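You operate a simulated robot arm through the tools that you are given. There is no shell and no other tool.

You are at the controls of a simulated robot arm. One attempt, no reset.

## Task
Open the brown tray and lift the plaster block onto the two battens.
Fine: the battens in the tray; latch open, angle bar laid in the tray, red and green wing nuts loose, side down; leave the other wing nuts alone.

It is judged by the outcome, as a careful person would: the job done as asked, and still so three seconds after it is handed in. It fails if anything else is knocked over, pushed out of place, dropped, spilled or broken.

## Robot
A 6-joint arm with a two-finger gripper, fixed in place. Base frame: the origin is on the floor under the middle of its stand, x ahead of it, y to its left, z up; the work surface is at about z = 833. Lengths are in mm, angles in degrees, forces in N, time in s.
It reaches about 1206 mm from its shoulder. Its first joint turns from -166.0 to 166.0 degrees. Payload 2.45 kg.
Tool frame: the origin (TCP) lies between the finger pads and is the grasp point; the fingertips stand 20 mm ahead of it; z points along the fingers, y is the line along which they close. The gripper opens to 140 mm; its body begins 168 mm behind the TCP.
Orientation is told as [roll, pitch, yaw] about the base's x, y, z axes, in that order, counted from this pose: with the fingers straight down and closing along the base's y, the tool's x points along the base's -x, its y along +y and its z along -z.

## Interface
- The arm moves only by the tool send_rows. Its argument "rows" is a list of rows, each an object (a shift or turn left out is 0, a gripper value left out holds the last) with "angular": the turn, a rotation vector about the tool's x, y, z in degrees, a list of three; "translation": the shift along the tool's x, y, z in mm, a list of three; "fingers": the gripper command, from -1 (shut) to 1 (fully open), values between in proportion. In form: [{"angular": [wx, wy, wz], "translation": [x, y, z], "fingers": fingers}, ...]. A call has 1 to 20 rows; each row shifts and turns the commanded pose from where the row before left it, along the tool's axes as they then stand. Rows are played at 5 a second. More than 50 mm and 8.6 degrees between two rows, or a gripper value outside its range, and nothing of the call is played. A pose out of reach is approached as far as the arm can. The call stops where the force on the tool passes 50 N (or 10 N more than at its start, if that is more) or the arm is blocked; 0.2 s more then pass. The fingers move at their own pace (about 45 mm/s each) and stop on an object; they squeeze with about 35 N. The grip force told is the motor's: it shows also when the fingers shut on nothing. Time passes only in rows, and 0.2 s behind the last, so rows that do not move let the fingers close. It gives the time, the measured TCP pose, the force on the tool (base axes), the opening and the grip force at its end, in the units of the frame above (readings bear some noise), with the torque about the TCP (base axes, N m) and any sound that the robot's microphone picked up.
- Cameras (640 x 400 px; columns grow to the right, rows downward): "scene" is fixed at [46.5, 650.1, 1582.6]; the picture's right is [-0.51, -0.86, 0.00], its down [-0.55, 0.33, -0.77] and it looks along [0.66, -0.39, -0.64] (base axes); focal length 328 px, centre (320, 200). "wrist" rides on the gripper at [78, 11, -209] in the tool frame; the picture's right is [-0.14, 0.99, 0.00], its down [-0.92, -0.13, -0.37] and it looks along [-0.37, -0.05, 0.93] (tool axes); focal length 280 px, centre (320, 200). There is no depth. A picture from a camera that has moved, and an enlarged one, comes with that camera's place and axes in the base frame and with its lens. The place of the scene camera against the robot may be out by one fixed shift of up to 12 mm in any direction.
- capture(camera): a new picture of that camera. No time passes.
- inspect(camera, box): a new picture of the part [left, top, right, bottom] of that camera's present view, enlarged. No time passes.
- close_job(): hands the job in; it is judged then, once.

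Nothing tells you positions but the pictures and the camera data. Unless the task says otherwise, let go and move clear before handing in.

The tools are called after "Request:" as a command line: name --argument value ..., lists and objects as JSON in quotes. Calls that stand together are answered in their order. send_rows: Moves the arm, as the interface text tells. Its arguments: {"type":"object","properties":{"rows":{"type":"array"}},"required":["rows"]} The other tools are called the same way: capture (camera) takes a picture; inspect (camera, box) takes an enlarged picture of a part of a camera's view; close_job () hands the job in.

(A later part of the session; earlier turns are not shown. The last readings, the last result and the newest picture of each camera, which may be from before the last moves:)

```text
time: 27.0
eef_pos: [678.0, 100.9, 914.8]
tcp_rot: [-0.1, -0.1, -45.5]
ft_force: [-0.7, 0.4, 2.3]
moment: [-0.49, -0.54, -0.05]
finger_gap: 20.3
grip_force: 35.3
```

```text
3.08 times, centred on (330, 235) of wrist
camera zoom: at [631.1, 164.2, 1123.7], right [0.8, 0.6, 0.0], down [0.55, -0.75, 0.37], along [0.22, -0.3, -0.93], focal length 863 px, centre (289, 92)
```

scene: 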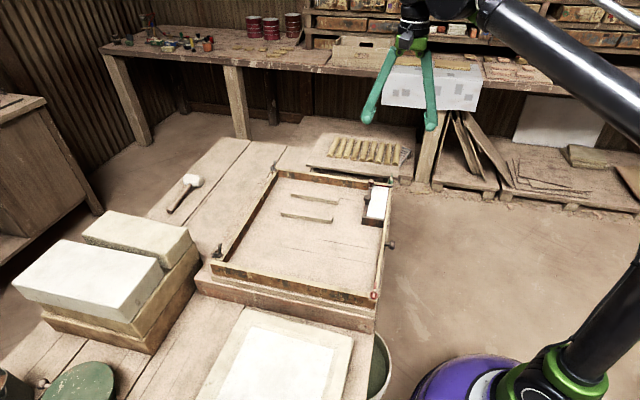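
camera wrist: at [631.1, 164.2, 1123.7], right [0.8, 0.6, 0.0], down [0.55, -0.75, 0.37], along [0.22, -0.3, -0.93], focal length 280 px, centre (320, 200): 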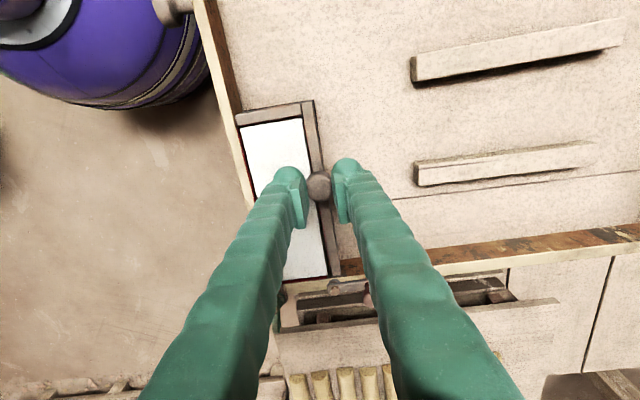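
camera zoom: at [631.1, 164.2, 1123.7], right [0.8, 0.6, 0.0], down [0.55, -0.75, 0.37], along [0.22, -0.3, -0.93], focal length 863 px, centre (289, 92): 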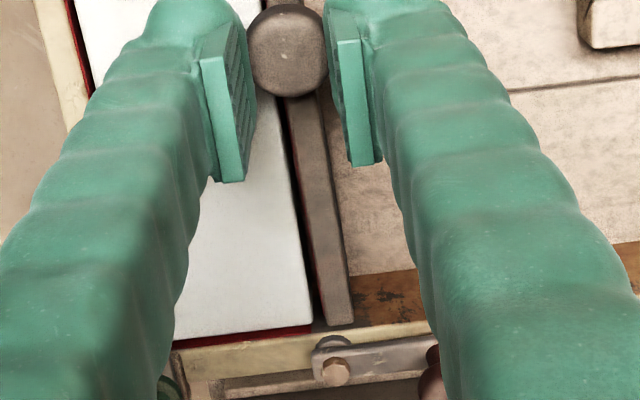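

The bar did not rise: the fingers slid up the knob and only its cap is still between the tips. I'll open, go back down for a deeper grip and lift in small steps, reading the force each time.

Request:
send_rows --rows '[{"fingers": -0.4}, {"fingers": -0.4}, {"fingers": -0.4}, {"translation": [0, -1, 10]}, {"translation": [0, 0, 11]}, {"translation": [0, 0, 0]}, {"fingers": -1}, {"fingers": -1}, {"fingers": -1}, {"fingers": -1}, {"fingers": -1}]'

Request:
inspect --camera "scene" --box '[345, 170, 395, 210]'

```text
time: 29.4
eef_pos: [677.0, 99.4, 893.5]
tcp_rot: [-0.1, 0.0, -45.4]
ft_force: [0.9, 0.8, -0.1]
moment: [-0.02, 0.02, -0.04]
finger_gap: 20.2
grip_force: 35.1
```

```text
10.00 times, centred on (370, 190) of scene
camera zoom: at [46.5, 650.1, 1582.6], right [-0.51, -0.86, 0.0], down [-0.55, 0.33, -0.77], along [0.66, -0.39, -0.64], focal length 3285 px, centre (-180, 300)
```

zoom: 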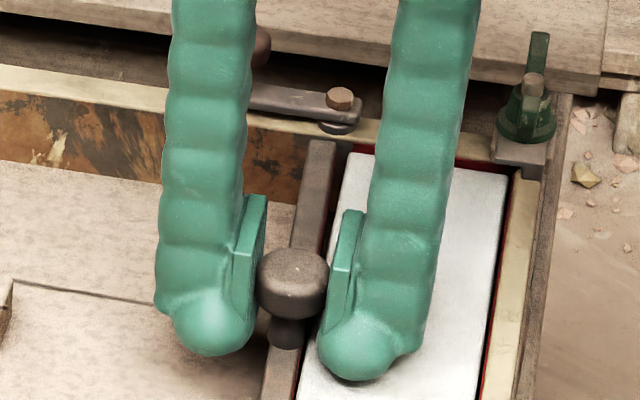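

Request:
send_rows --rows '[{"translation": [0, 0, -2]}]'

Request:
send_rows --rows '[{"translation": [0, 0, -2]}]'

Request:
inspect --camera "scene" --box '[345, 170, 395, 210]'

```text
time: 29.8
eef_pos: [676.8, 99.7, 895.4]
tcp_rot: [-0.1, 0.0, -45.5]
ft_force: [0.1, 0.7, 0.5]
moment: [0.0, -0.05, -0.03]
finger_gap: 20.2
grip_force: 35.4
```

```text
time: 30.2
eef_pos: [676.8, 98.4, 896.8]
tcp_rot: [-0.2, 0.0, -45.6]
ft_force: [-0.3, 0.5, -4.8]
moment: [0.04, -0.03, 0.01]
finger_gap: 20.4
grip_force: 34.6
```

```text
10.00 times, centred on (370, 190) of scene
camera zoom: at [46.5, 650.1, 1582.6], right [-0.51, -0.86, 0.0], down [-0.55, 0.33, -0.77], along [0.66, -0.39, -0.64], focal length 3285 px, centre (-180, 300)
```

zoom: 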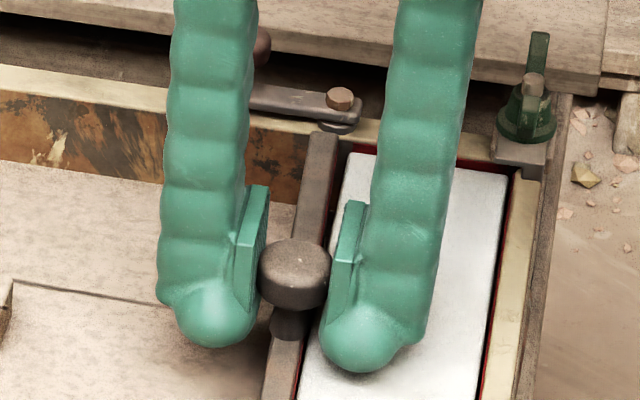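

Now the bar is rising with the gripper, with a load of about 5 N. I'll continue slowly.

Request:
send_rows --rows '[{"translation": [0, 0, -1.5]}, {"translation": [0, 0, -1.5]}, {"translation": [0, 0, -1.5]}, {"translation": [0, 0, 0]}]'

Request:
inspect --camera "scene" --box '[345, 170, 395, 210]'

Request:
capture --camera "wrist"

```text
time: 31.2
eef_pos: [676.9, 99.8, 903.2]
tcp_rot: [-0.1, 0.0, -45.4]
ft_force: [0.2, 0.7, -5.8]
moment: [0.04, 0.0, 0.02]
finger_gap: 20.1
grip_force: 34.6
```

```text
10.00 times, centred on (370, 190) of scene
camera zoom: at [46.5, 650.1, 1582.6], right [-0.51, -0.86, 0.0], down [-0.55, 0.33, -0.77], along [0.66, -0.39, -0.64], focal length 3285 px, centre (-180, 300)
```

zoom: 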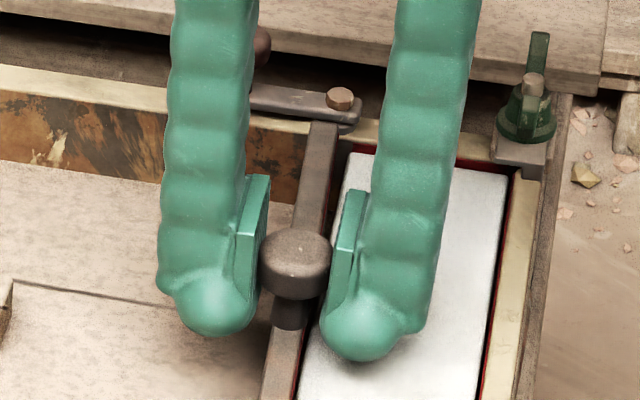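

```text
taken
camera wrist: at [630.9, 163.0, 1110.6], right [0.8, 0.6, 0.0], down [0.55, -0.75, 0.37], along [0.22, -0.3, -0.93], focal length 280 px, centre (320, 200)
```

wrist: 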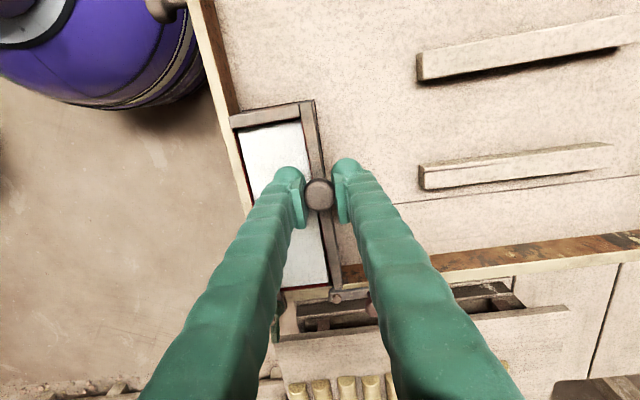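

I suspect the bar's end could catch the latch plate, so I'll shift it a few mm away from the latch and block, then keep lifting slowly.

Request:
send_rows --rows '[{"translation": [1.5, 0.7, 0]}, {"translation": [1.5, 0.7, 0]}, {"translation": [0.5, 0, -2]}, {"translation": [0, 0, -2]}, {"translation": [0, 0, -2]}, {"translation": [0, 0, 0]}]'

Request:
inspect --camera "scene" --box '[345, 170, 395, 210]'

Request:
inspect --camera "wrist" --box '[220, 80, 380, 300]'

```text
time: 32.6
eef_pos: [675.6, 103.0, 908.2]
tcp_rot: [-0.1, 0.0, -45.5]
ft_force: [-0.7, -0.7, -5.5]
moment: [0.02, -0.05, 0.0]
finger_gap: 20.2
grip_force: 34.9
```

```text
10.00 times, centred on (370, 190) of scene
camera zoom: at [46.5, 650.1, 1582.6], right [-0.51, -0.86, 0.0], down [-0.55, 0.33, -0.77], along [0.66, -0.39, -0.64], focal length 3285 px, centre (-180, 300)
```

zoom: 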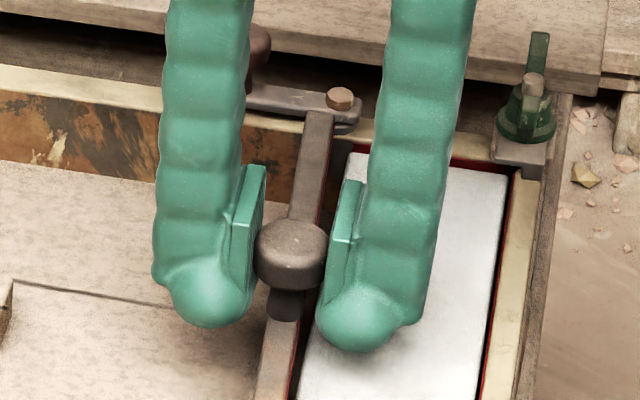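

```text
1.82 times, centred on (300, 190) of wrist
camera zoom: at [629.5, 166.5, 1116.8], right [0.8, 0.6, 0.0], down [0.55, -0.75, 0.37], along [0.22, -0.3, -0.93], focal length 510 px, centre (356, 218)
```

zoom: 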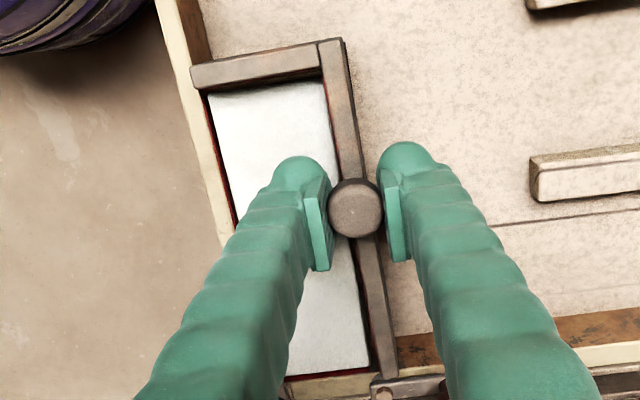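

The bar is coming up cleanly, hanging level. I'll lift higher.

Request:
send_rows --rows '[{"translation": [0, 0, -4]}, {"translation": [0, 0, -5]}, {"translation": [0, 0, -6]}, {"translation": [0, 0, -8]}, {"translation": [0, 0, -8]}, {"translation": [0, 0, -8]}, {"translation": [0, 0, -8]}, {"translation": [0, 0, -6]}, {"translation": [0, 0, 0]}]'

Request:
capture --camera "scene"

Request:
capture --camera "wrist"

```text
time: 34.6
eef_pos: [675.3, 102.7, 962.1]
tcp_rot: [-0.1, 0.0, -45.5]
ft_force: [0.6, 0.4, -4.9]
moment: [0.0, -0.02, 0.01]
finger_gap: 20.4
grip_force: 34.8
```

```text
taken
```

scene: 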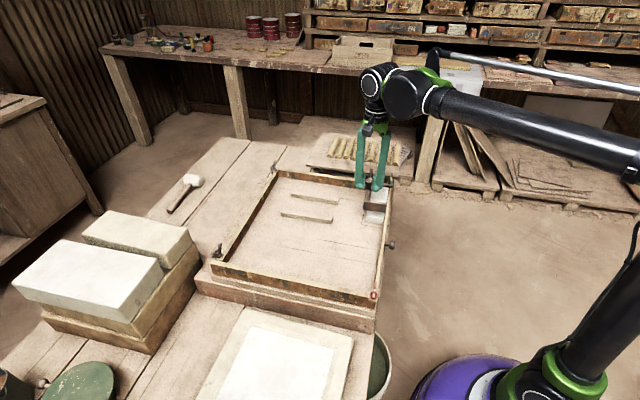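

```text
taken
camera wrist: at [629.2, 166.5, 1170.1], right [0.8, 0.6, 0.0], down [0.55, -0.75, 0.37], along [0.22, -0.3, -0.93], focal length 280 px, centre (320, 200)
```

wrist: 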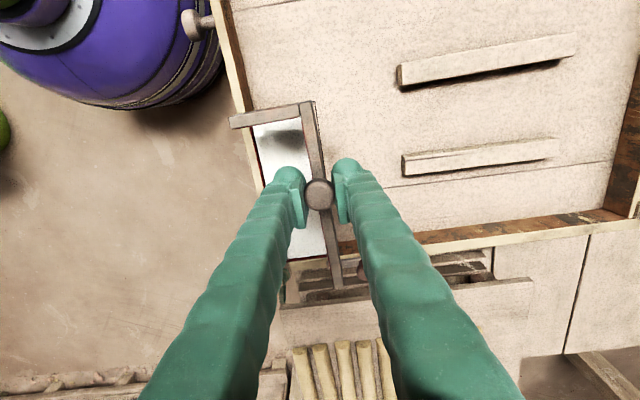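

The bar is clear and level. I'll carry it over the empty part of the tray, towards the red-nut end and away from the battens.

Request:
send_rows --rows '[{"translation": [15, 4.5, 0]}, {"translation": [24, 7.3, 0]}, {"translation": [26, 7.8, 0]}, {"translation": [26, 7.8, 0]}, {"translation": [26, 7.8, 0]}, {"translation": [26, 7.8, 0]}, {"translation": [26, 7.8, 0]}, {"translation": [26, 7.8, 0]}, {"translation": [22, 6.6, 0]}, {"translation": [14, 4.5, 0]}, {"translation": [0, 0, 0]}]'

Request:
capture --camera "wrist"

Request:
inspect --camera "scene" --box '[250, 150, 410, 310]'

```text
time: 37.0
eef_pos: [564.2, 316.5, 962.1]
tcp_rot: [-0.1, -0.1, -45.5]
ft_force: [-0.2, 0.8, -4.6]
moment: [0.01, -0.02, -0.02]
finger_gap: 20.1
grip_force: 35.4
```

```text
taken
camera wrist: at [517.6, 380.8, 1170.5], right [0.8, 0.6, 0.0], down [0.55, -0.75, 0.37], along [0.22, -0.3, -0.93], focal length 280 px, centre (320, 200)
```

wrist: 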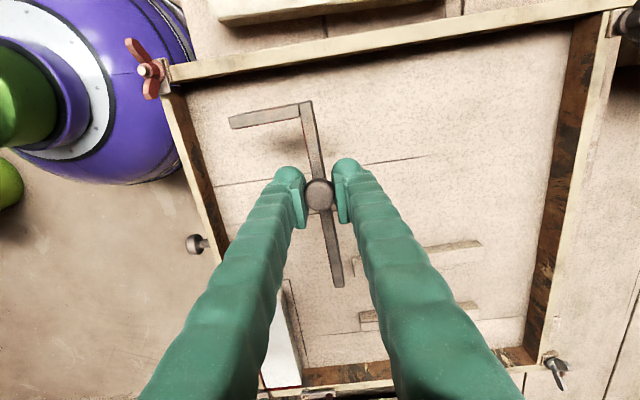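

```text
2.50 times, centred on (330, 230) of scene
camera zoom: at [46.5, 650.1, 1582.6], right [-0.51, -0.86, 0.0], down [-0.55, 0.33, -0.77], along [0.66, -0.39, -0.64], focal length 821 px, centre (295, 125)
```

zoom: 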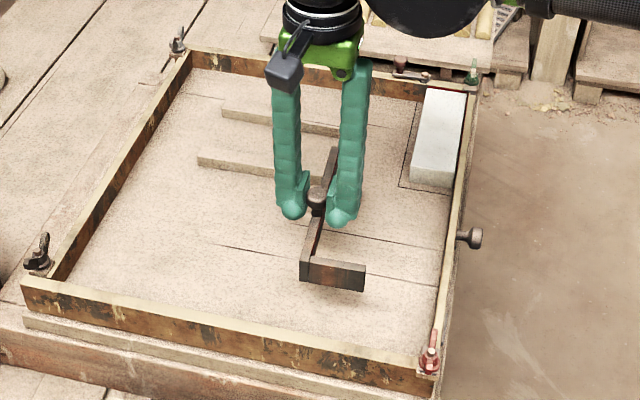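

The bar hovers over open floor, clear of the battens. I'll lower it gently to the resting height of TCP ≈ 893.5.

Request:
send_rows --rows '[{"translation": [0, 0, 8]}, {"translation": [0, 0, 10]}, {"translation": [0, 0, 10]}, {"translation": [0, 0, 10]}, {"translation": [0, 0, 8]}, {"translation": [0, 0, 7]}, {"translation": [0, 0, 5]}, {"translation": [0, 0, 3]}, {"translation": [0, 0, 2]}, {"translation": [0, 0, 1.5]}, {"translation": [0, 0, 1]}, {"translation": [0, 0, 0]}]'

Request:
inspect --camera "scene" --box '[310, 190, 390, 270]'

```text
time: 39.6
eef_pos: [563.1, 316.0, 896.4]
tcp_rot: [-0.1, 0.1, -45.5]
ft_force: [0.4, -0.5, -4.0]
moment: [0.01, -0.04, -0.01]
finger_gap: 20.3
grip_force: 35.2
```

```text
5.00 times, centred on (350, 230) of scene
camera zoom: at [46.5, 650.1, 1582.6], right [-0.51, -0.86, 0.0], down [-0.55, 0.33, -0.77], along [0.66, -0.39, -0.64], focal length 1642 px, centre (170, 50)
```

zoom: 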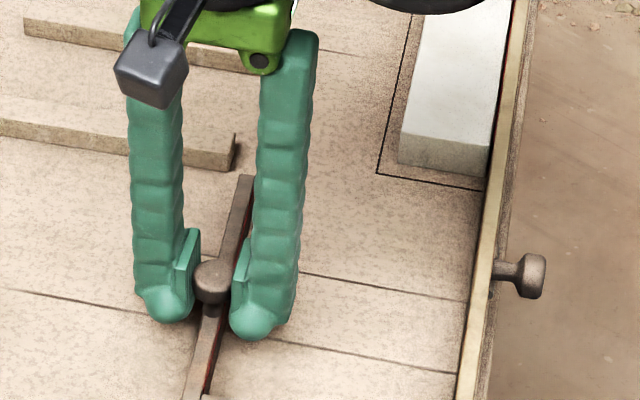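

Request:
send_rows --rows '[{"translation": [0, 0, 1]}, {"translation": [0, 0, 0]}]'

Request:
send_rows --rows '[{"translation": [0, 0, 1]}, {"translation": [0, 0, 0]}]'

```text
time: 40.2
eef_pos: [564.2, 316.4, 894.5]
tcp_rot: [-0.1, 0.0, -45.4]
ft_force: [2.8, 1.3, 2.0]
moment: [0.06, 0.4, -0.1]
finger_gap: 20.2
grip_force: 35.2
```

```text
time: 40.8
eef_pos: [564.3, 316.2, 895.2]
tcp_rot: [-0.1, -0.1, -45.4]
ft_force: [3.6, 4.3, 12.8]
moment: [-0.51, -0.3, 0.04]
finger_gap: 20.3
grip_force: 34.9
```

The bar is down on the floor. I'll open and rise.

Request:
send_rows --rows '[{"fingers": -0.3}, {"fingers": -0.3}, {"fingers": -0.3}, {"translation": [0, 0, -10]}, {"translation": [0, 0, -20]}, {"translation": [0, 0, -30]}, {"translation": [0, 0, -30]}, {"translation": [0, 0, -30]}, {"translation": [0, 0, 0]}]'

Request:
capture --camera "wrist"

Request:
inspect --camera "scene" --box '[250, 150, 410, 310]'

```text
time: 42.8
eef_pos: [565.0, 316.7, 1014.0]
tcp_rot: [-0.1, 0.0, -45.6]
ft_force: [-0.7, 0.0, -0.1]
moment: [0.01, -0.01, 0.03]
finger_gap: 49.0
grip_force: 0.0
```

```text
taken
camera wrist: at [518.6, 380.1, 1222.5], right [0.8, 0.6, 0.0], down [0.55, -0.75, 0.37], along [0.22, -0.3, -0.93], focal length 280 px, centre (320, 200)
```

wrist: 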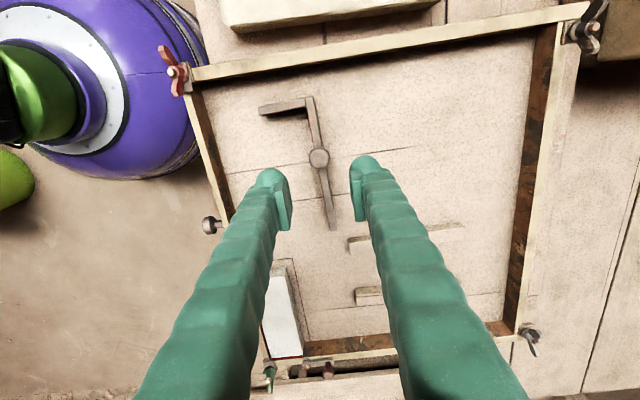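

```text
2.50 times, centred on (330, 230) of scene
camera zoom: at [46.5, 650.1, 1582.6], right [-0.51, -0.86, 0.0], down [-0.55, 0.33, -0.77], along [0.66, -0.39, -0.64], focal length 821 px, centre (295, 125)
```

zoom: 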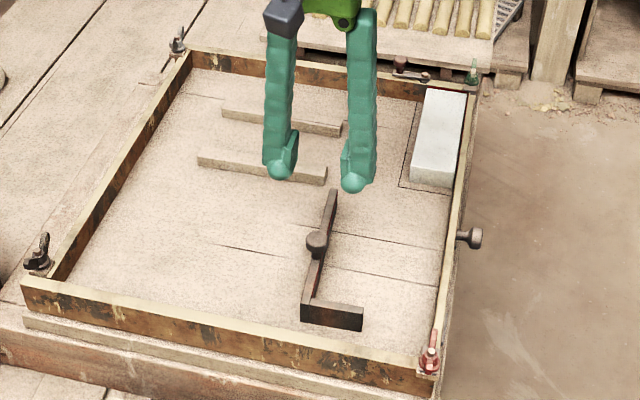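

The bar lies flat in the tray. Next is the red wing nut, so I'll move above it and look closely.

Request:
send_rows --rows '[{"translation": [20, -24, 0]}, {"translation": [20, -24, 0]}, {"translation": [20, -24, 0]}, {"translation": [20, -24, 0]}, {"translation": [20, -24, 0]}, {"translation": [12, -20, 30]}, {"translation": [0, 0, 30]}, {"translation": [0, 0, 0]}]'

Request:
capture --camera "wrist"

Request:
inspect --camera "wrist" --box '[260, 120, 380, 240]'

Request:
inspect --camera "scene" --box '[350, 270, 400, 310]'

```text
time: 44.6
eef_pos: [385.3, 299.0, 954.9]
tcp_rot: [-0.2, 0.0, -45.5]
ft_force: [0.6, 0.0, 0.3]
moment: [0.0, 0.04, 0.02]
finger_gap: 49.0
grip_force: 0.0
```

```text
taken
camera wrist: at [338.8, 362.4, 1162.6], right [0.8, 0.6, 0.0], down [0.55, -0.75, 0.37], along [0.22, -0.3, -0.93], focal length 280 px, centre (320, 200)
```

wrist: 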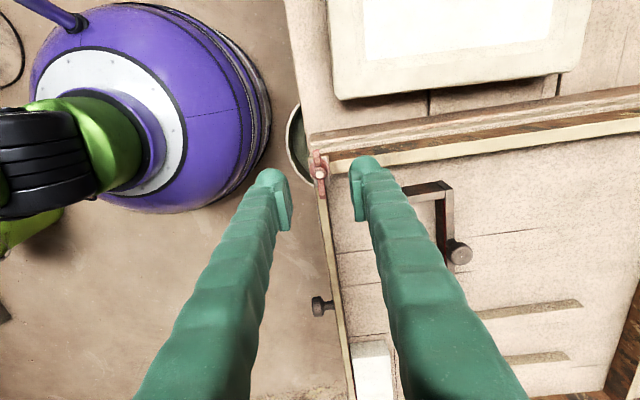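

```text
3.33 times, centred on (320, 180) of wrist
camera zoom: at [338.8, 362.4, 1162.6], right [0.8, 0.6, 0.0], down [0.55, -0.75, 0.37], along [0.22, -0.3, -0.93], focal length 935 px, centre (320, 267)
```

zoom: 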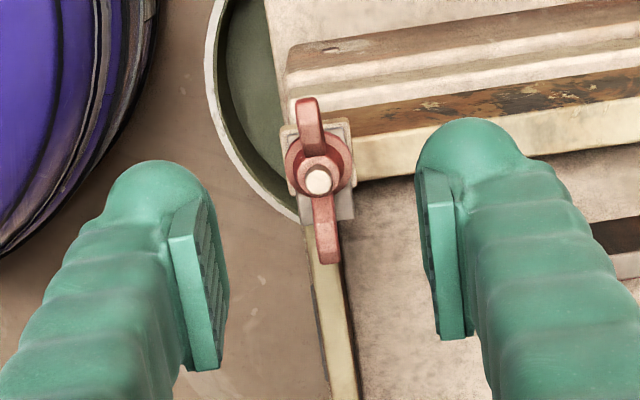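

```text
10.00 times, centred on (375, 290) of scene
camera zoom: at [46.5, 650.1, 1582.6], right [-0.51, -0.86, 0.0], down [-0.55, 0.33, -0.77], along [0.66, -0.39, -0.64], focal length 3285 px, centre (-230, -700)
```

zoom: 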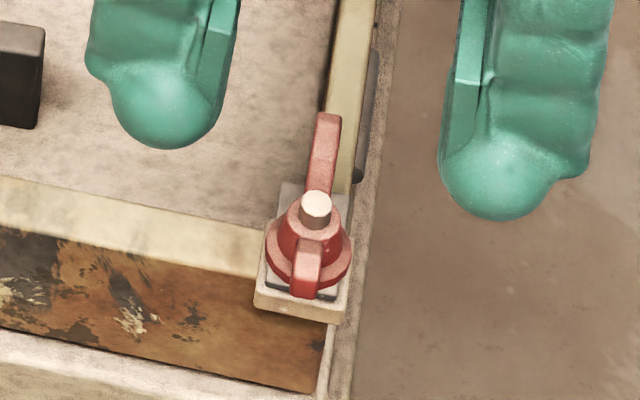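

The red stud is at about (64.2, 483.1), with wings along the side up to z≈897. I'll align, lower so the tips sit just above the hub, and close on the wings.

Request:
send_rows --rows '[{"translation": [-3.2, -0.8, 15], "fingers": -0.4}, {"translation": [0, 0, 18]}, {"translation": [0, 0, 17]}, {"translation": [0, 0, 0]}, {"fingers": -1}, {"fingers": -1}, {"fingers": -1}, {"fingers": -1}, {"fingers": -1}]'

Request:
inspect --camera "wrist" --box '[260, 120, 380, 240]'

Request:
inspect --camera "scene" --box '[350, 270, 400, 310]'

```text
time: 46.6
eef_pos: [387.4, 294.6, 903.4]
tcp_rot: [-0.1, 0.0, -45.5]
ft_force: [3.1, 3.7, -3.6]
moment: [0.02, -0.03, -0.03]
finger_gap: 16.8
grip_force: 42.4
```

```text
3.33 times, centred on (320, 180) of wrist
camera zoom: at [340.7, 360.1, 1112.4], right [0.8, 0.6, 0.0], down [0.55, -0.75, 0.37], along [0.22, -0.3, -0.93], focal length 935 px, centre (320, 267)
```

zoom: 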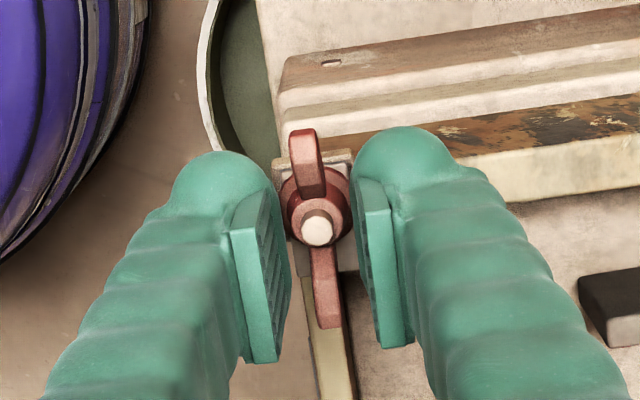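

```text
10.00 times, centred on (375, 290) of scene
camera zoom: at [46.5, 650.1, 1582.6], right [-0.51, -0.86, 0.0], down [-0.55, 0.33, -0.77], along [0.66, -0.39, -0.64], focal length 3285 px, centre (-230, -700)
```

zoom: 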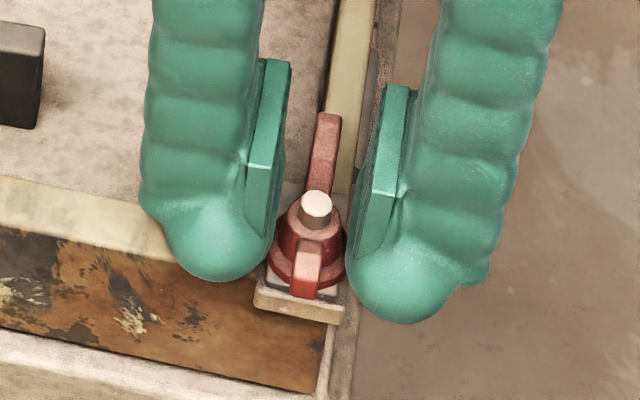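

The tips stopped on the hub flange at a 16.8 mm gap, so I'm a little low. I'll open, rise 4 mm and close again on the wings.

Request:
send_rows --rows '[{"fingers": -0.5}, {"fingers": -0.5}, {"translation": [0, 0.3, -4]}, {"translation": [0, 0, 0]}, {"fingers": -1}, {"fingers": -1}, {"fingers": -1}, {"fingers": -1}]'

Request:
inspect --camera "scene" --box '[350, 270, 400, 310]'

```text
time: 48.4
eef_pos: [387.4, 295.2, 907.8]
tcp_rot: [-0.1, 0.1, -45.4]
ft_force: [1.9, 1.2, 0.3]
moment: [0.04, 0.0, 0.0]
finger_gap: 16.8
grip_force: 42.0
```

```text
10.00 times, centred on (375, 290) of scene
camera zoom: at [46.5, 650.1, 1582.6], right [-0.51, -0.86, 0.0], down [-0.55, 0.33, -0.77], along [0.66, -0.39, -0.64], focal length 3285 px, centre (-230, -700)
```

zoom: 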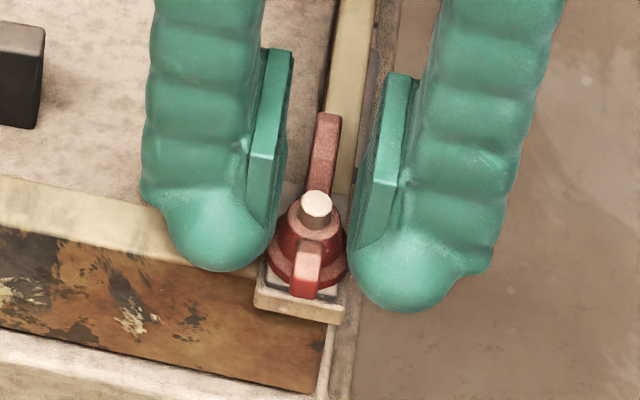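

By triangulation the stud top is really about z=901, at s=60.8 and n=483.3, so I was too low and 4 mm off. I'll open, correct and close higher on the wings.

Request:
send_rows --rows '[{"fingers": -0.5}, {"fingers": -0.5}, {"translation": [2.2, 0.3, -4]}, {"translation": [2.2, 0.3, -3.5]}, {"translation": [0, 0, 0]}, {"fingers": -1}, {"fingers": -1}, {"fingers": -1}, {"fingers": -1}]'

Request:
inspect --camera "scene" --box '[350, 270, 400, 310]'

Request:
inspect --camera "wrist" --box '[260, 120, 380, 240]'

```text
time: 50.4
eef_pos: [383.9, 298.8, 915.8]
tcp_rot: [-0.1, 0.1, -45.5]
ft_force: [-2.0, -0.9, -3.4]
moment: [0.0, 0.01, 0.02]
finger_gap: 5.9
grip_force: 34.5
```

```text
10.00 times, centred on (375, 290) of scene
camera zoom: at [46.5, 650.1, 1582.6], right [-0.51, -0.86, 0.0], down [-0.55, 0.33, -0.77], along [0.66, -0.39, -0.64], focal length 3285 px, centre (-230, -700)
```

zoom: 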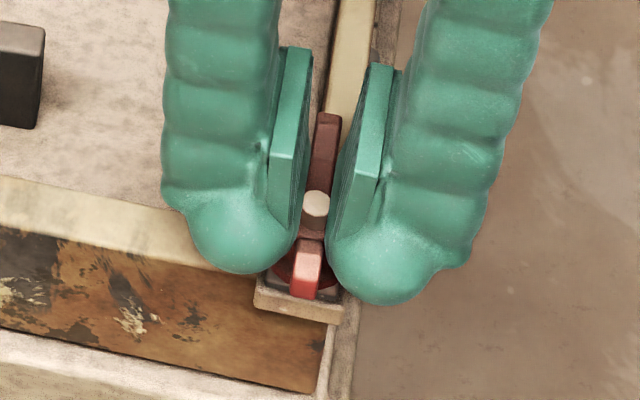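

```text
3.33 times, centred on (320, 180) of wrist
camera zoom: at [337.7, 363.3, 1123.8], right [0.8, 0.6, 0.0], down [0.55, -0.75, 0.37], along [0.22, -0.3, -0.93], focal length 935 px, centre (320, 267)
```

zoom: 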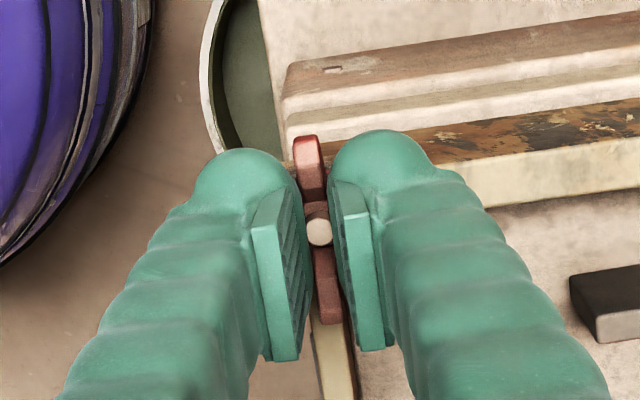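

I'm now gripping the wings with a 5.9 mm gap. I'll turn counter-clockwise (loosen) in small steps, watching torque.

Request:
send_rows --rows '[{"angular": [0, 0, -4]}, {"angular": [0, 0, -5]}, {"angular": [0, 0, -5]}]'

Request:
inspect --camera "wrist" --box '[260, 120, 380, 240]'

```text
time: 51.2
eef_pos: [384.0, 299.7, 915.8]
tcp_rot: [-0.1, -0.1, -31.4]
ft_force: [-4.4, 1.2, -19.1]
moment: [-0.07, -0.11, 0.0]
finger_gap: 5.9
grip_force: 34.2
```

```text
3.33 times, centred on (320, 180) of wrist
camera zoom: at [323.9, 350.0, 1123.9], right [0.63, 0.77, 0.0], down [0.72, -0.59, 0.37], along [0.28, -0.24, -0.93], focal length 935 px, centre (320, 267)
```

zoom: 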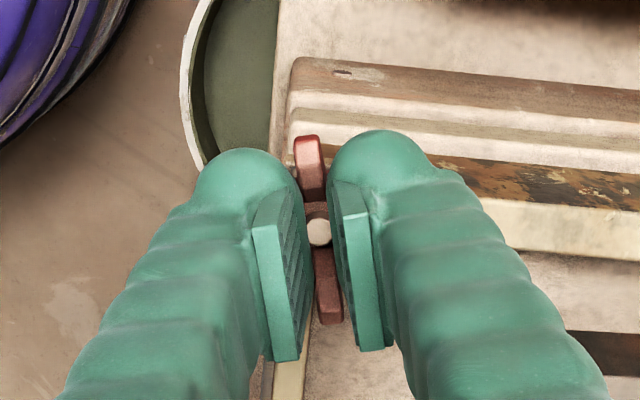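

The nut is turning with the gripper. Continuing.

Request:
send_rows --rows '[{"angular": [0, 0, -6], "translation": [0, 0, 0.3]}, {"angular": [0, 0, -6], "translation": [0, 0, 0.3]}, {"angular": [0, 0, -6]}, {"angular": [0, 0, -6]}]'

Request:
send_rows --rows '[{"angular": [0, 0, -6]}, {"angular": [0, 0, -6]}, {"angular": [0, 0, -6]}, {"angular": [0, 0, -6]}]'

Request:
inspect --camera "wrist" --box '[260, 120, 380, 240]'

```text
time: 52.2
eef_pos: [382.8, 299.2, 915.6]
tcp_rot: [-0.1, 0.0, -7.3]
ft_force: [-3.6, 4.7, 17.4]
moment: [0.1, 0.24, -0.02]
finger_gap: 6.1
grip_force: 33.6
```

```text
time: 53.2
eef_pos: [384.5, 297.8, 916.1]
tcp_rot: [-0.1, 0.1, 16.6]
ft_force: [2.5, 18.2, 36.9]
moment: [0.29, -0.08, -0.01]
finger_gap: 5.9
grip_force: 34.2
```

```text
3.33 times, centred on (320, 180) of wrist
camera zoom: at [306.7, 288.4, 1123.8], right [-0.15, 0.99, 0.0], down [0.92, 0.14, 0.37], along [0.36, 0.05, -0.93], focal length 935 px, centre (320, 267)
```

zoom: 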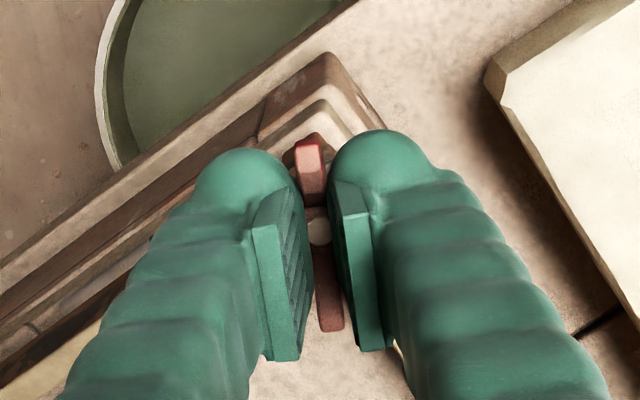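

The nut is rising on its thread (upward force), so I'll ease the tool up as I turn.

Request:
send_rows --rows '[{"translation": [0, 0.4, -1.2]}, {"angular": [0, 0, -5], "translation": [0, 0, -0.1]}]'

Request:
send_rows --rows '[{"angular": [0, 0, -6], "translation": [0, 0, -0.1]}, {"angular": [0, 0, -6], "translation": [0, 0, -0.1]}, {"angular": [0, 0, -6], "translation": [0, 0, -0.1]}]'

Request:
inspect --camera "wrist" --box '[260, 120, 380, 240]'

Request:
inspect --camera "scene" --box '[350, 270, 400, 310]'

```text
time: 53.8
eef_pos: [383.2, 300.6, 914.9]
tcp_rot: [-0.1, 0.2, 21.5]
ft_force: [1.5, 16.7, -9.0]
moment: [0.48, -0.72, -0.03]
finger_gap: 5.8
grip_force: 34.4
```

```text
time: 54.6
eef_pos: [384.3, 300.3, 915.2]
tcp_rot: [-0.1, 0.1, 39.5]
ft_force: [-1.6, 17.1, -25.3]
moment: [0.17, -0.01, 0.01]
finger_gap: 6.2
grip_force: 34.2
```

```text
3.33 times, centred on (320, 180) of wrist
camera zoom: at [317.7, 259.3, 1124.6], right [-0.52, 0.85, 0.0], down [0.79, 0.49, 0.37], along [0.31, 0.19, -0.93], focal length 935 px, centre (320, 267)
```

zoom: 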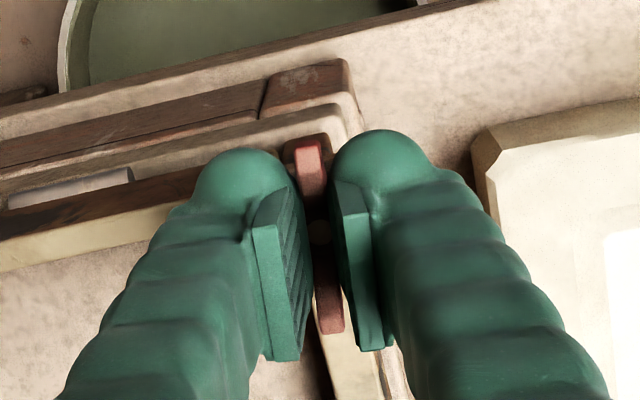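

```text
10.00 times, centred on (375, 290) of scene
camera zoom: at [46.5, 650.1, 1582.6], right [-0.51, -0.86, 0.0], down [-0.55, 0.33, -0.77], along [0.66, -0.39, -0.64], focal length 3285 px, centre (-230, -700)
```

zoom: 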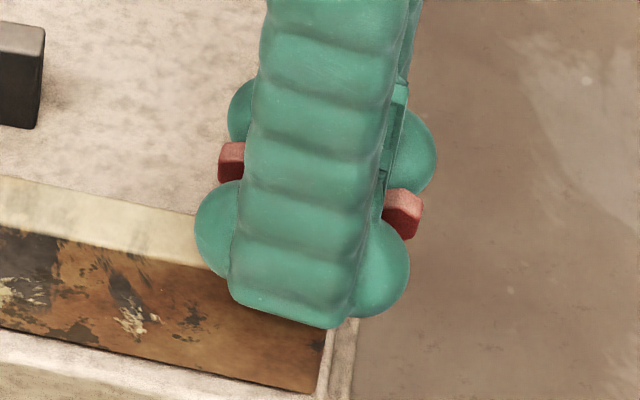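

Turned about 85° with little torque. I'll continue to see whether there is a stop or a change.

Request:
send_rows --rows '[{"translation": [0.2, 0.3, 0.7]}, {"angular": [0, 0, -6]}, {"angular": [0, 0, -6]}, {"angular": [0, 0, -6]}]'

Request:
send_rows --rows '[{"angular": [0, 0, -6]}, {"angular": [0, 0, -6]}, {"angular": [0, 0, -6]}]'

```text
time: 55.6
eef_pos: [384.3, 299.8, 916.1]
tcp_rot: [0.0, 0.1, 57.4]
ft_force: [-3.0, 13.9, 12.1]
moment: [0.06, 0.19, -1.21]
finger_gap: 9.9
grip_force: 36.8
```

```text
time: 56.4
eef_pos: [383.7, 300.7, 917.0]
tcp_rot: [0.0, 0.1, 75.5]
ft_force: [-4.3, 11.3, 11.6]
moment: [0.04, 0.1, -2.77]
finger_gap: 20.2
grip_force: 44.8
```

There is a hard stop at about 90° of turn: torque rose and the wings pried the fingers open. The red nut is fully loosened, so I'll turn back to relieve it and look.

Request:
send_rows --rows '[{"angular": [0, 0, 7]}, {"angular": [0, 0, 7]}, {"angular": [0, 0, 7]}, {"angular": [0, 0, 6]}, {"angular": [0, 0, 0]}]'

Request:
inspect --camera "wrist" --box '[260, 120, 380, 240]'

Request:
inspect --camera "scene" --box '[350, 270, 400, 310]'

```text
time: 57.6
eef_pos: [383.5, 299.2, 915.7]
tcp_rot: [0.0, 0.2, 48.4]
ft_force: [-9.5, 1.1, -4.7]
moment: [0.05, 0.05, -0.64]
finger_gap: 6.3
grip_force: 34.9
```

```text
3.33 times, centred on (320, 180) of wrist
camera zoom: at [324.1, 249.0, 1124.5], right [-0.65, 0.76, 0.0], down [0.71, 0.6, 0.37], along [0.28, 0.24, -0.93], focal length 935 px, centre (320, 267)
```

zoom: 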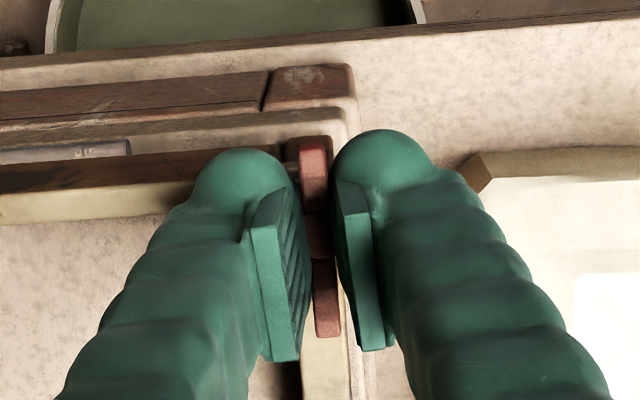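

```text
10.00 times, centred on (375, 290) of scene
camera zoom: at [46.5, 650.1, 1582.6], right [-0.51, -0.86, 0.0], down [-0.55, 0.33, -0.77], along [0.66, -0.39, -0.64], focal length 3285 px, centre (-230, -700)
```

zoom: 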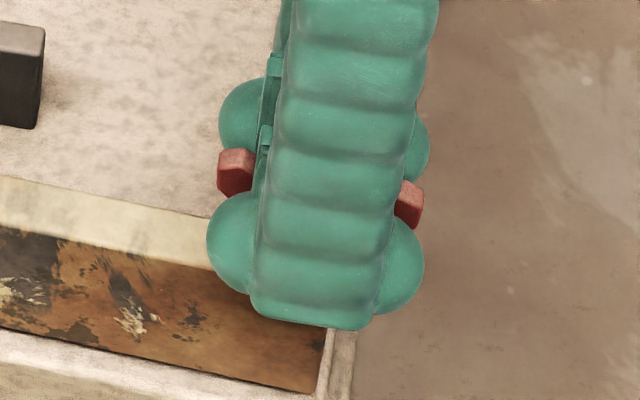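

Request:
send_rows --rows '[{"angular": [0, 0, 1.5]}, {"fingers": -0.4}, {"fingers": -0.4}, {"fingers": -0.4}, {"translation": [0, 0, -20]}, {"translation": [0, 0, -30]}, {"translation": [0, 0, -30]}, {"translation": [0, 0, -10]}, {"angular": [0, 0, 7.7]}, {"angular": [0, 0, 7.7]}, {"angular": [0, 0, 7.7]}, {"angular": [0, 0, 7.7]}, {"angular": [0, 0, 7.7]}, {"angular": [0, 0, 7.7]}, {"angular": [0, 0, 7.7]}, {"angular": [0, 0, 7.7]}, {"angular": [0, 0, 7.7]}, {"angular": [0, 0, 7.7]}, {"angular": [0, 0, 7.7]}, {"angular": [0, 0, 7.7]}]'

Request:
capture --camera "wrist"

Request:
inspect --camera "scene" --box '[345, 225, 405, 310]'

```text
time: 61.8
eef_pos: [384.5, 298.9, 1005.7]
tcp_rot: [-0.1, -0.1, -45.4]
ft_force: [0.5, -0.7, 0.4]
moment: [0.02, 0.03, 0.01]
finger_gap: 42.1
grip_force: 0.0
```

```text
taken
camera wrist: at [337.6, 363.7, 1214.6], right [0.8, 0.6, 0.0], down [0.55, -0.75, 0.37], along [0.22, -0.3, -0.93], focal length 280 px, centre (320, 200)
```

wrist: 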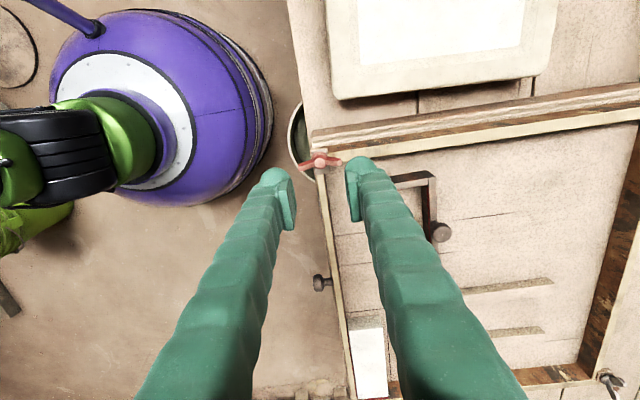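

```text
4.71 times, centred on (375, 268) of scene
camera zoom: at [46.5, 650.1, 1582.6], right [-0.51, -0.86, 0.0], down [-0.55, 0.33, -0.77], along [0.66, -0.39, -0.64], focal length 1546 px, centre (61, -118)
```

zoom: 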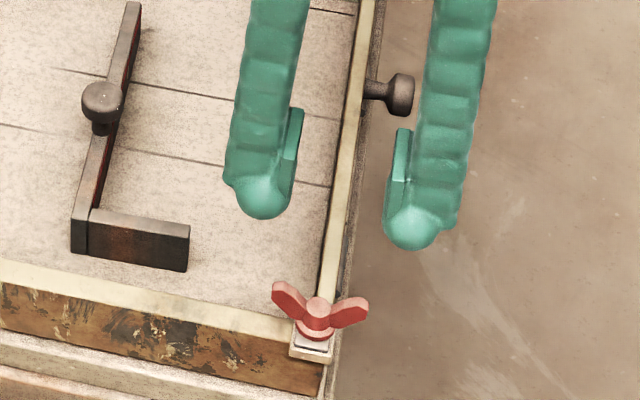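

The red nut is open with its wings crosswise. Now I'll travel to the green nut at about (718, -34).

Request:
send_rows --rows '[{"translation": [-20, 0.2, 0]}, {"translation": [-33, 0.25, 0]}, {"translation": [-33, 0.25, 0]}, {"translation": [-33, 0.25, 0]}, {"translation": [-33, 0.25, 0]}, {"translation": [-33, 0.25, 0]}, {"translation": [-33, 0.25, 0]}, {"translation": [-33, 0.25, 0]}, {"translation": [-33, 0.25, 0]}, {"translation": [-33, 0.25, 0]}, {"translation": [-33, 0.25, 0]}, {"translation": [-33, 0.25, 0]}, {"translation": [-33, 0.25, 0]}, {"translation": [-33, 0.25, 0]}, {"translation": [-22.5, 0.25, 20]}, {"translation": [0, 0, 20]}, {"translation": [0, 0, 0]}]'

Request:
capture --camera "wrist"

Request:
inspect --camera "wrist" --box '[260, 120, 380, 240]'

Request:
inspect --camera "scene" --box '[365, 155, 415, 195]'

```text
time: 65.4
eef_pos: [716.1, -35.8, 967.0]
tcp_rot: [-0.1, 0.0, -45.4]
ft_force: [0.6, 0.2, 0.2]
moment: [0.04, -0.01, 0.01]
finger_gap: 41.9
grip_force: 0.0
```

```text
taken
camera wrist: at [669.7, 28.7, 1174.1], right [0.8, 0.6, 0.0], down [0.56, -0.74, 0.37], along [0.22, -0.3, -0.93], focal length 280 px, centre (320, 200)
```

wrist: 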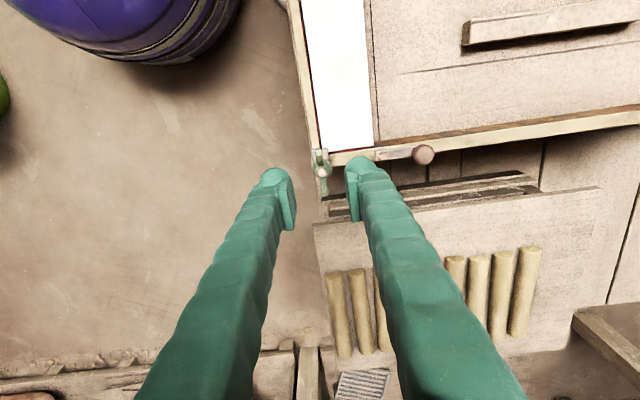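

```text
3.33 times, centred on (320, 180) of wrist
camera zoom: at [669.7, 28.7, 1174.1], right [0.8, 0.6, 0.0], down [0.56, -0.74, 0.37], along [0.22, -0.3, -0.93], focal length 935 px, centre (320, 267)
```

zoom: 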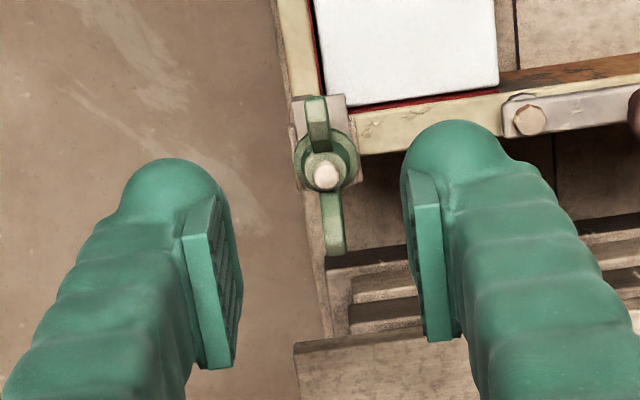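

```text
10.00 times, centred on (390, 175) of scene
camera zoom: at [46.5, 650.1, 1582.6], right [-0.51, -0.86, 0.0], down [-0.55, 0.33, -0.77], along [0.66, -0.39, -0.64], focal length 3285 px, centre (-380, 450)
```

zoom: 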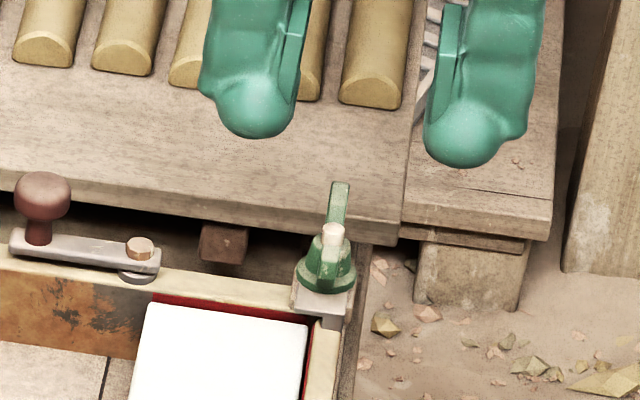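

The green stud is at (532, 484, z≈901). I'll align, lower and grip its wings as before.

Request:
send_rows --rows '[{"translation": [-0.3, 1.5, 15]}, {"translation": [0, 1.5, 18]}, {"translation": [0, 0, 18]}, {"translation": [0, 0, 0]}, {"fingers": -1}, {"fingers": -1}, {"fingers": -1}, {"fingers": -1}]'

Request:
inspect --camera "wrist" --box '[260, 120, 380, 240]'

Request:
inspect --camera "scene" --box '[365, 155, 415, 195]'

```text
time: 67.2
eef_pos: [718.4, -33.9, 914.8]
tcp_rot: [-0.2, 0.0, -45.4]
ft_force: [-20.8, -11.9, -15.4]
moment: [-0.14, 0.27, 0.03]
finger_gap: 6.9
grip_force: 34.8
```

```text
3.33 times, centred on (320, 180) of wrist
camera zoom: at [671.6, 30.2, 1123.8], right [0.8, 0.6, 0.0], down [0.56, -0.75, 0.37], along [0.22, -0.3, -0.93], focal length 935 px, centre (320, 267)
```

zoom: 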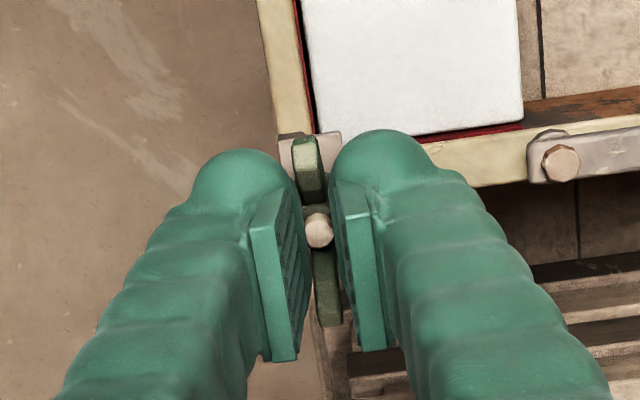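

```text
10.00 times, centred on (390, 175) of scene
camera zoom: at [46.5, 650.1, 1582.6], right [-0.51, -0.86, 0.0], down [-0.55, 0.33, -0.77], along [0.66, -0.39, -0.64], focal length 3285 px, centre (-380, 450)
```

zoom: 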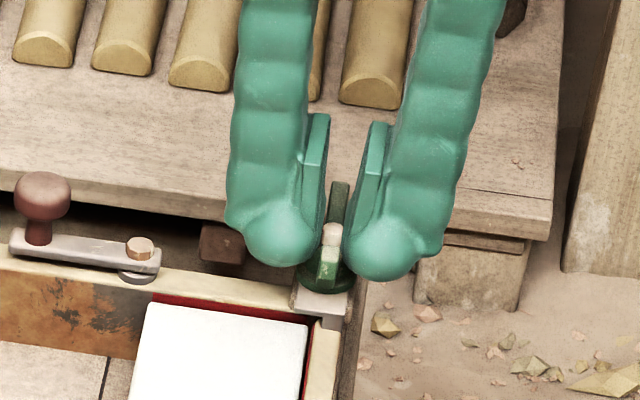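

Gripped with a slight sideways preload. I'll ease that off and turn counter-clockwise.

Request:
send_rows --rows '[{"translation": [0, -0.8, 0.4]}, {"angular": [0, 0, -4]}, {"angular": [0, 0, -5]}, {"angular": [0, 0, -5]}]'

Request:
send_rows --rows '[{"angular": [0, 0, -6]}, {"angular": [0, 0, -6]}, {"angular": [0, 0, -6]}]'

Request:
inspect --camera "wrist" --box '[260, 120, 380, 240]'

```text
time: 68.2
eef_pos: [717.6, -33.4, 915.4]
tcp_rot: [-0.1, 0.0, -31.4]
ft_force: [-28.3, -13.1, -2.5]
moment: [-0.07, 0.47, -0.02]
finger_gap: 5.9
grip_force: 34.1
```

```text
time: 69.0
eef_pos: [718.3, -34.0, 916.1]
tcp_rot: [-0.1, -0.1, -13.4]
ft_force: [-32.0, -16.0, -3.6]
moment: [-0.15, 0.37, 0.03]
finger_gap: 5.9
grip_force: 34.3
```

```text
3.33 times, centred on (320, 180) of wrist
camera zoom: at [644.8, -4.7, 1123.8], right [0.36, 0.93, 0.0], down [0.87, -0.34, 0.37], along [0.34, -0.14, -0.93], focal length 935 px, centre (320, 267)
```

zoom: 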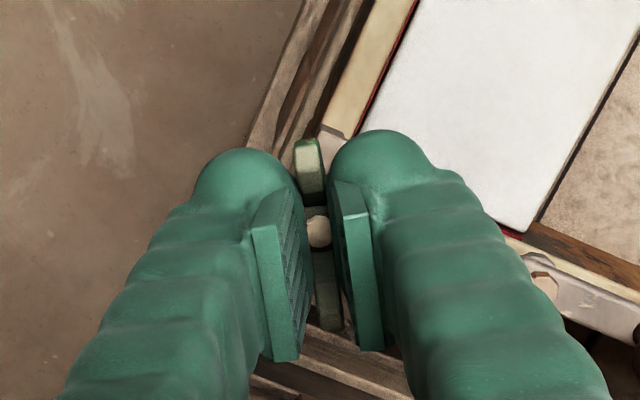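

Request:
send_rows --rows '[{"translation": [0.86, -0.72, 0]}, {"angular": [0, 0, -6]}, {"angular": [0, 0, -6]}, {"angular": [0, 0, -6]}]'

Request:
send_rows --rows '[{"angular": [0, 0, -6]}, {"angular": [0, 0, -6]}, {"angular": [0, 0, -6]}]'

```text
time: 70.0
eef_pos: [717.7, -33.9, 915.4]
tcp_rot: [0.0, 0.0, 4.8]
ft_force: [-11.1, -11.2, 14.0]
moment: [-0.1, 0.04, 0.02]
finger_gap: 6.2
grip_force: 34.4
```

```text
time: 70.8
eef_pos: [716.8, -33.2, 914.6]
tcp_rot: [0.0, 0.0, 22.7]
ft_force: [-1.4, -11.4, 18.3]
moment: [-0.06, -0.11, -0.01]
finger_gap: 5.9
grip_force: 34.2
```

Request:
send_rows --rows '[{"angular": [0, 0, -6], "translation": [0, 0, -0.4]}, {"angular": [0, 0, -6]}, {"angular": [0, 0, -6]}, {"angular": [0, 0, -4]}]'

Request:
send_rows --rows '[{"angular": [0, 0, -4]}, {"angular": [0, 0, -4]}]'

Request:
inspect --camera "wrist" --box '[260, 120, 380, 240]'

```text
time: 71.8
eef_pos: [716.6, -33.2, 915.0]
tcp_rot: [0.0, 0.1, 44.8]
ft_force: [0.6, -5.9, 10.2]
moment: [0.11, -0.18, -0.01]
finger_gap: 6.1
grip_force: 33.8
```

```text
time: 72.4
eef_pos: [718.0, -33.0, 915.6]
tcp_rot: [0.0, 0.1, 52.7]
ft_force: [2.0, -5.0, 13.0]
moment: [0.03, -0.02, -1.57]
finger_gap: 7.7
grip_force: 35.1
```

```text
3.33 times, centred on (320, 180) of wrist
camera zoom: at [662.2, -88.5, 1124.1], right [-0.7, 0.71, 0.0], down [0.66, 0.65, 0.37], along [0.26, 0.26, -0.93], focal length 935 px, centre (320, 267)
```

zoom: 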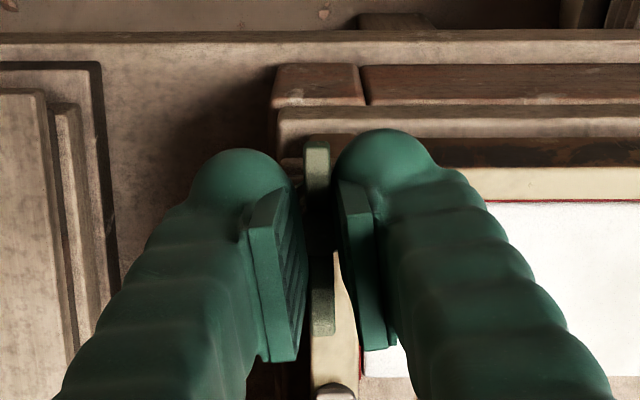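

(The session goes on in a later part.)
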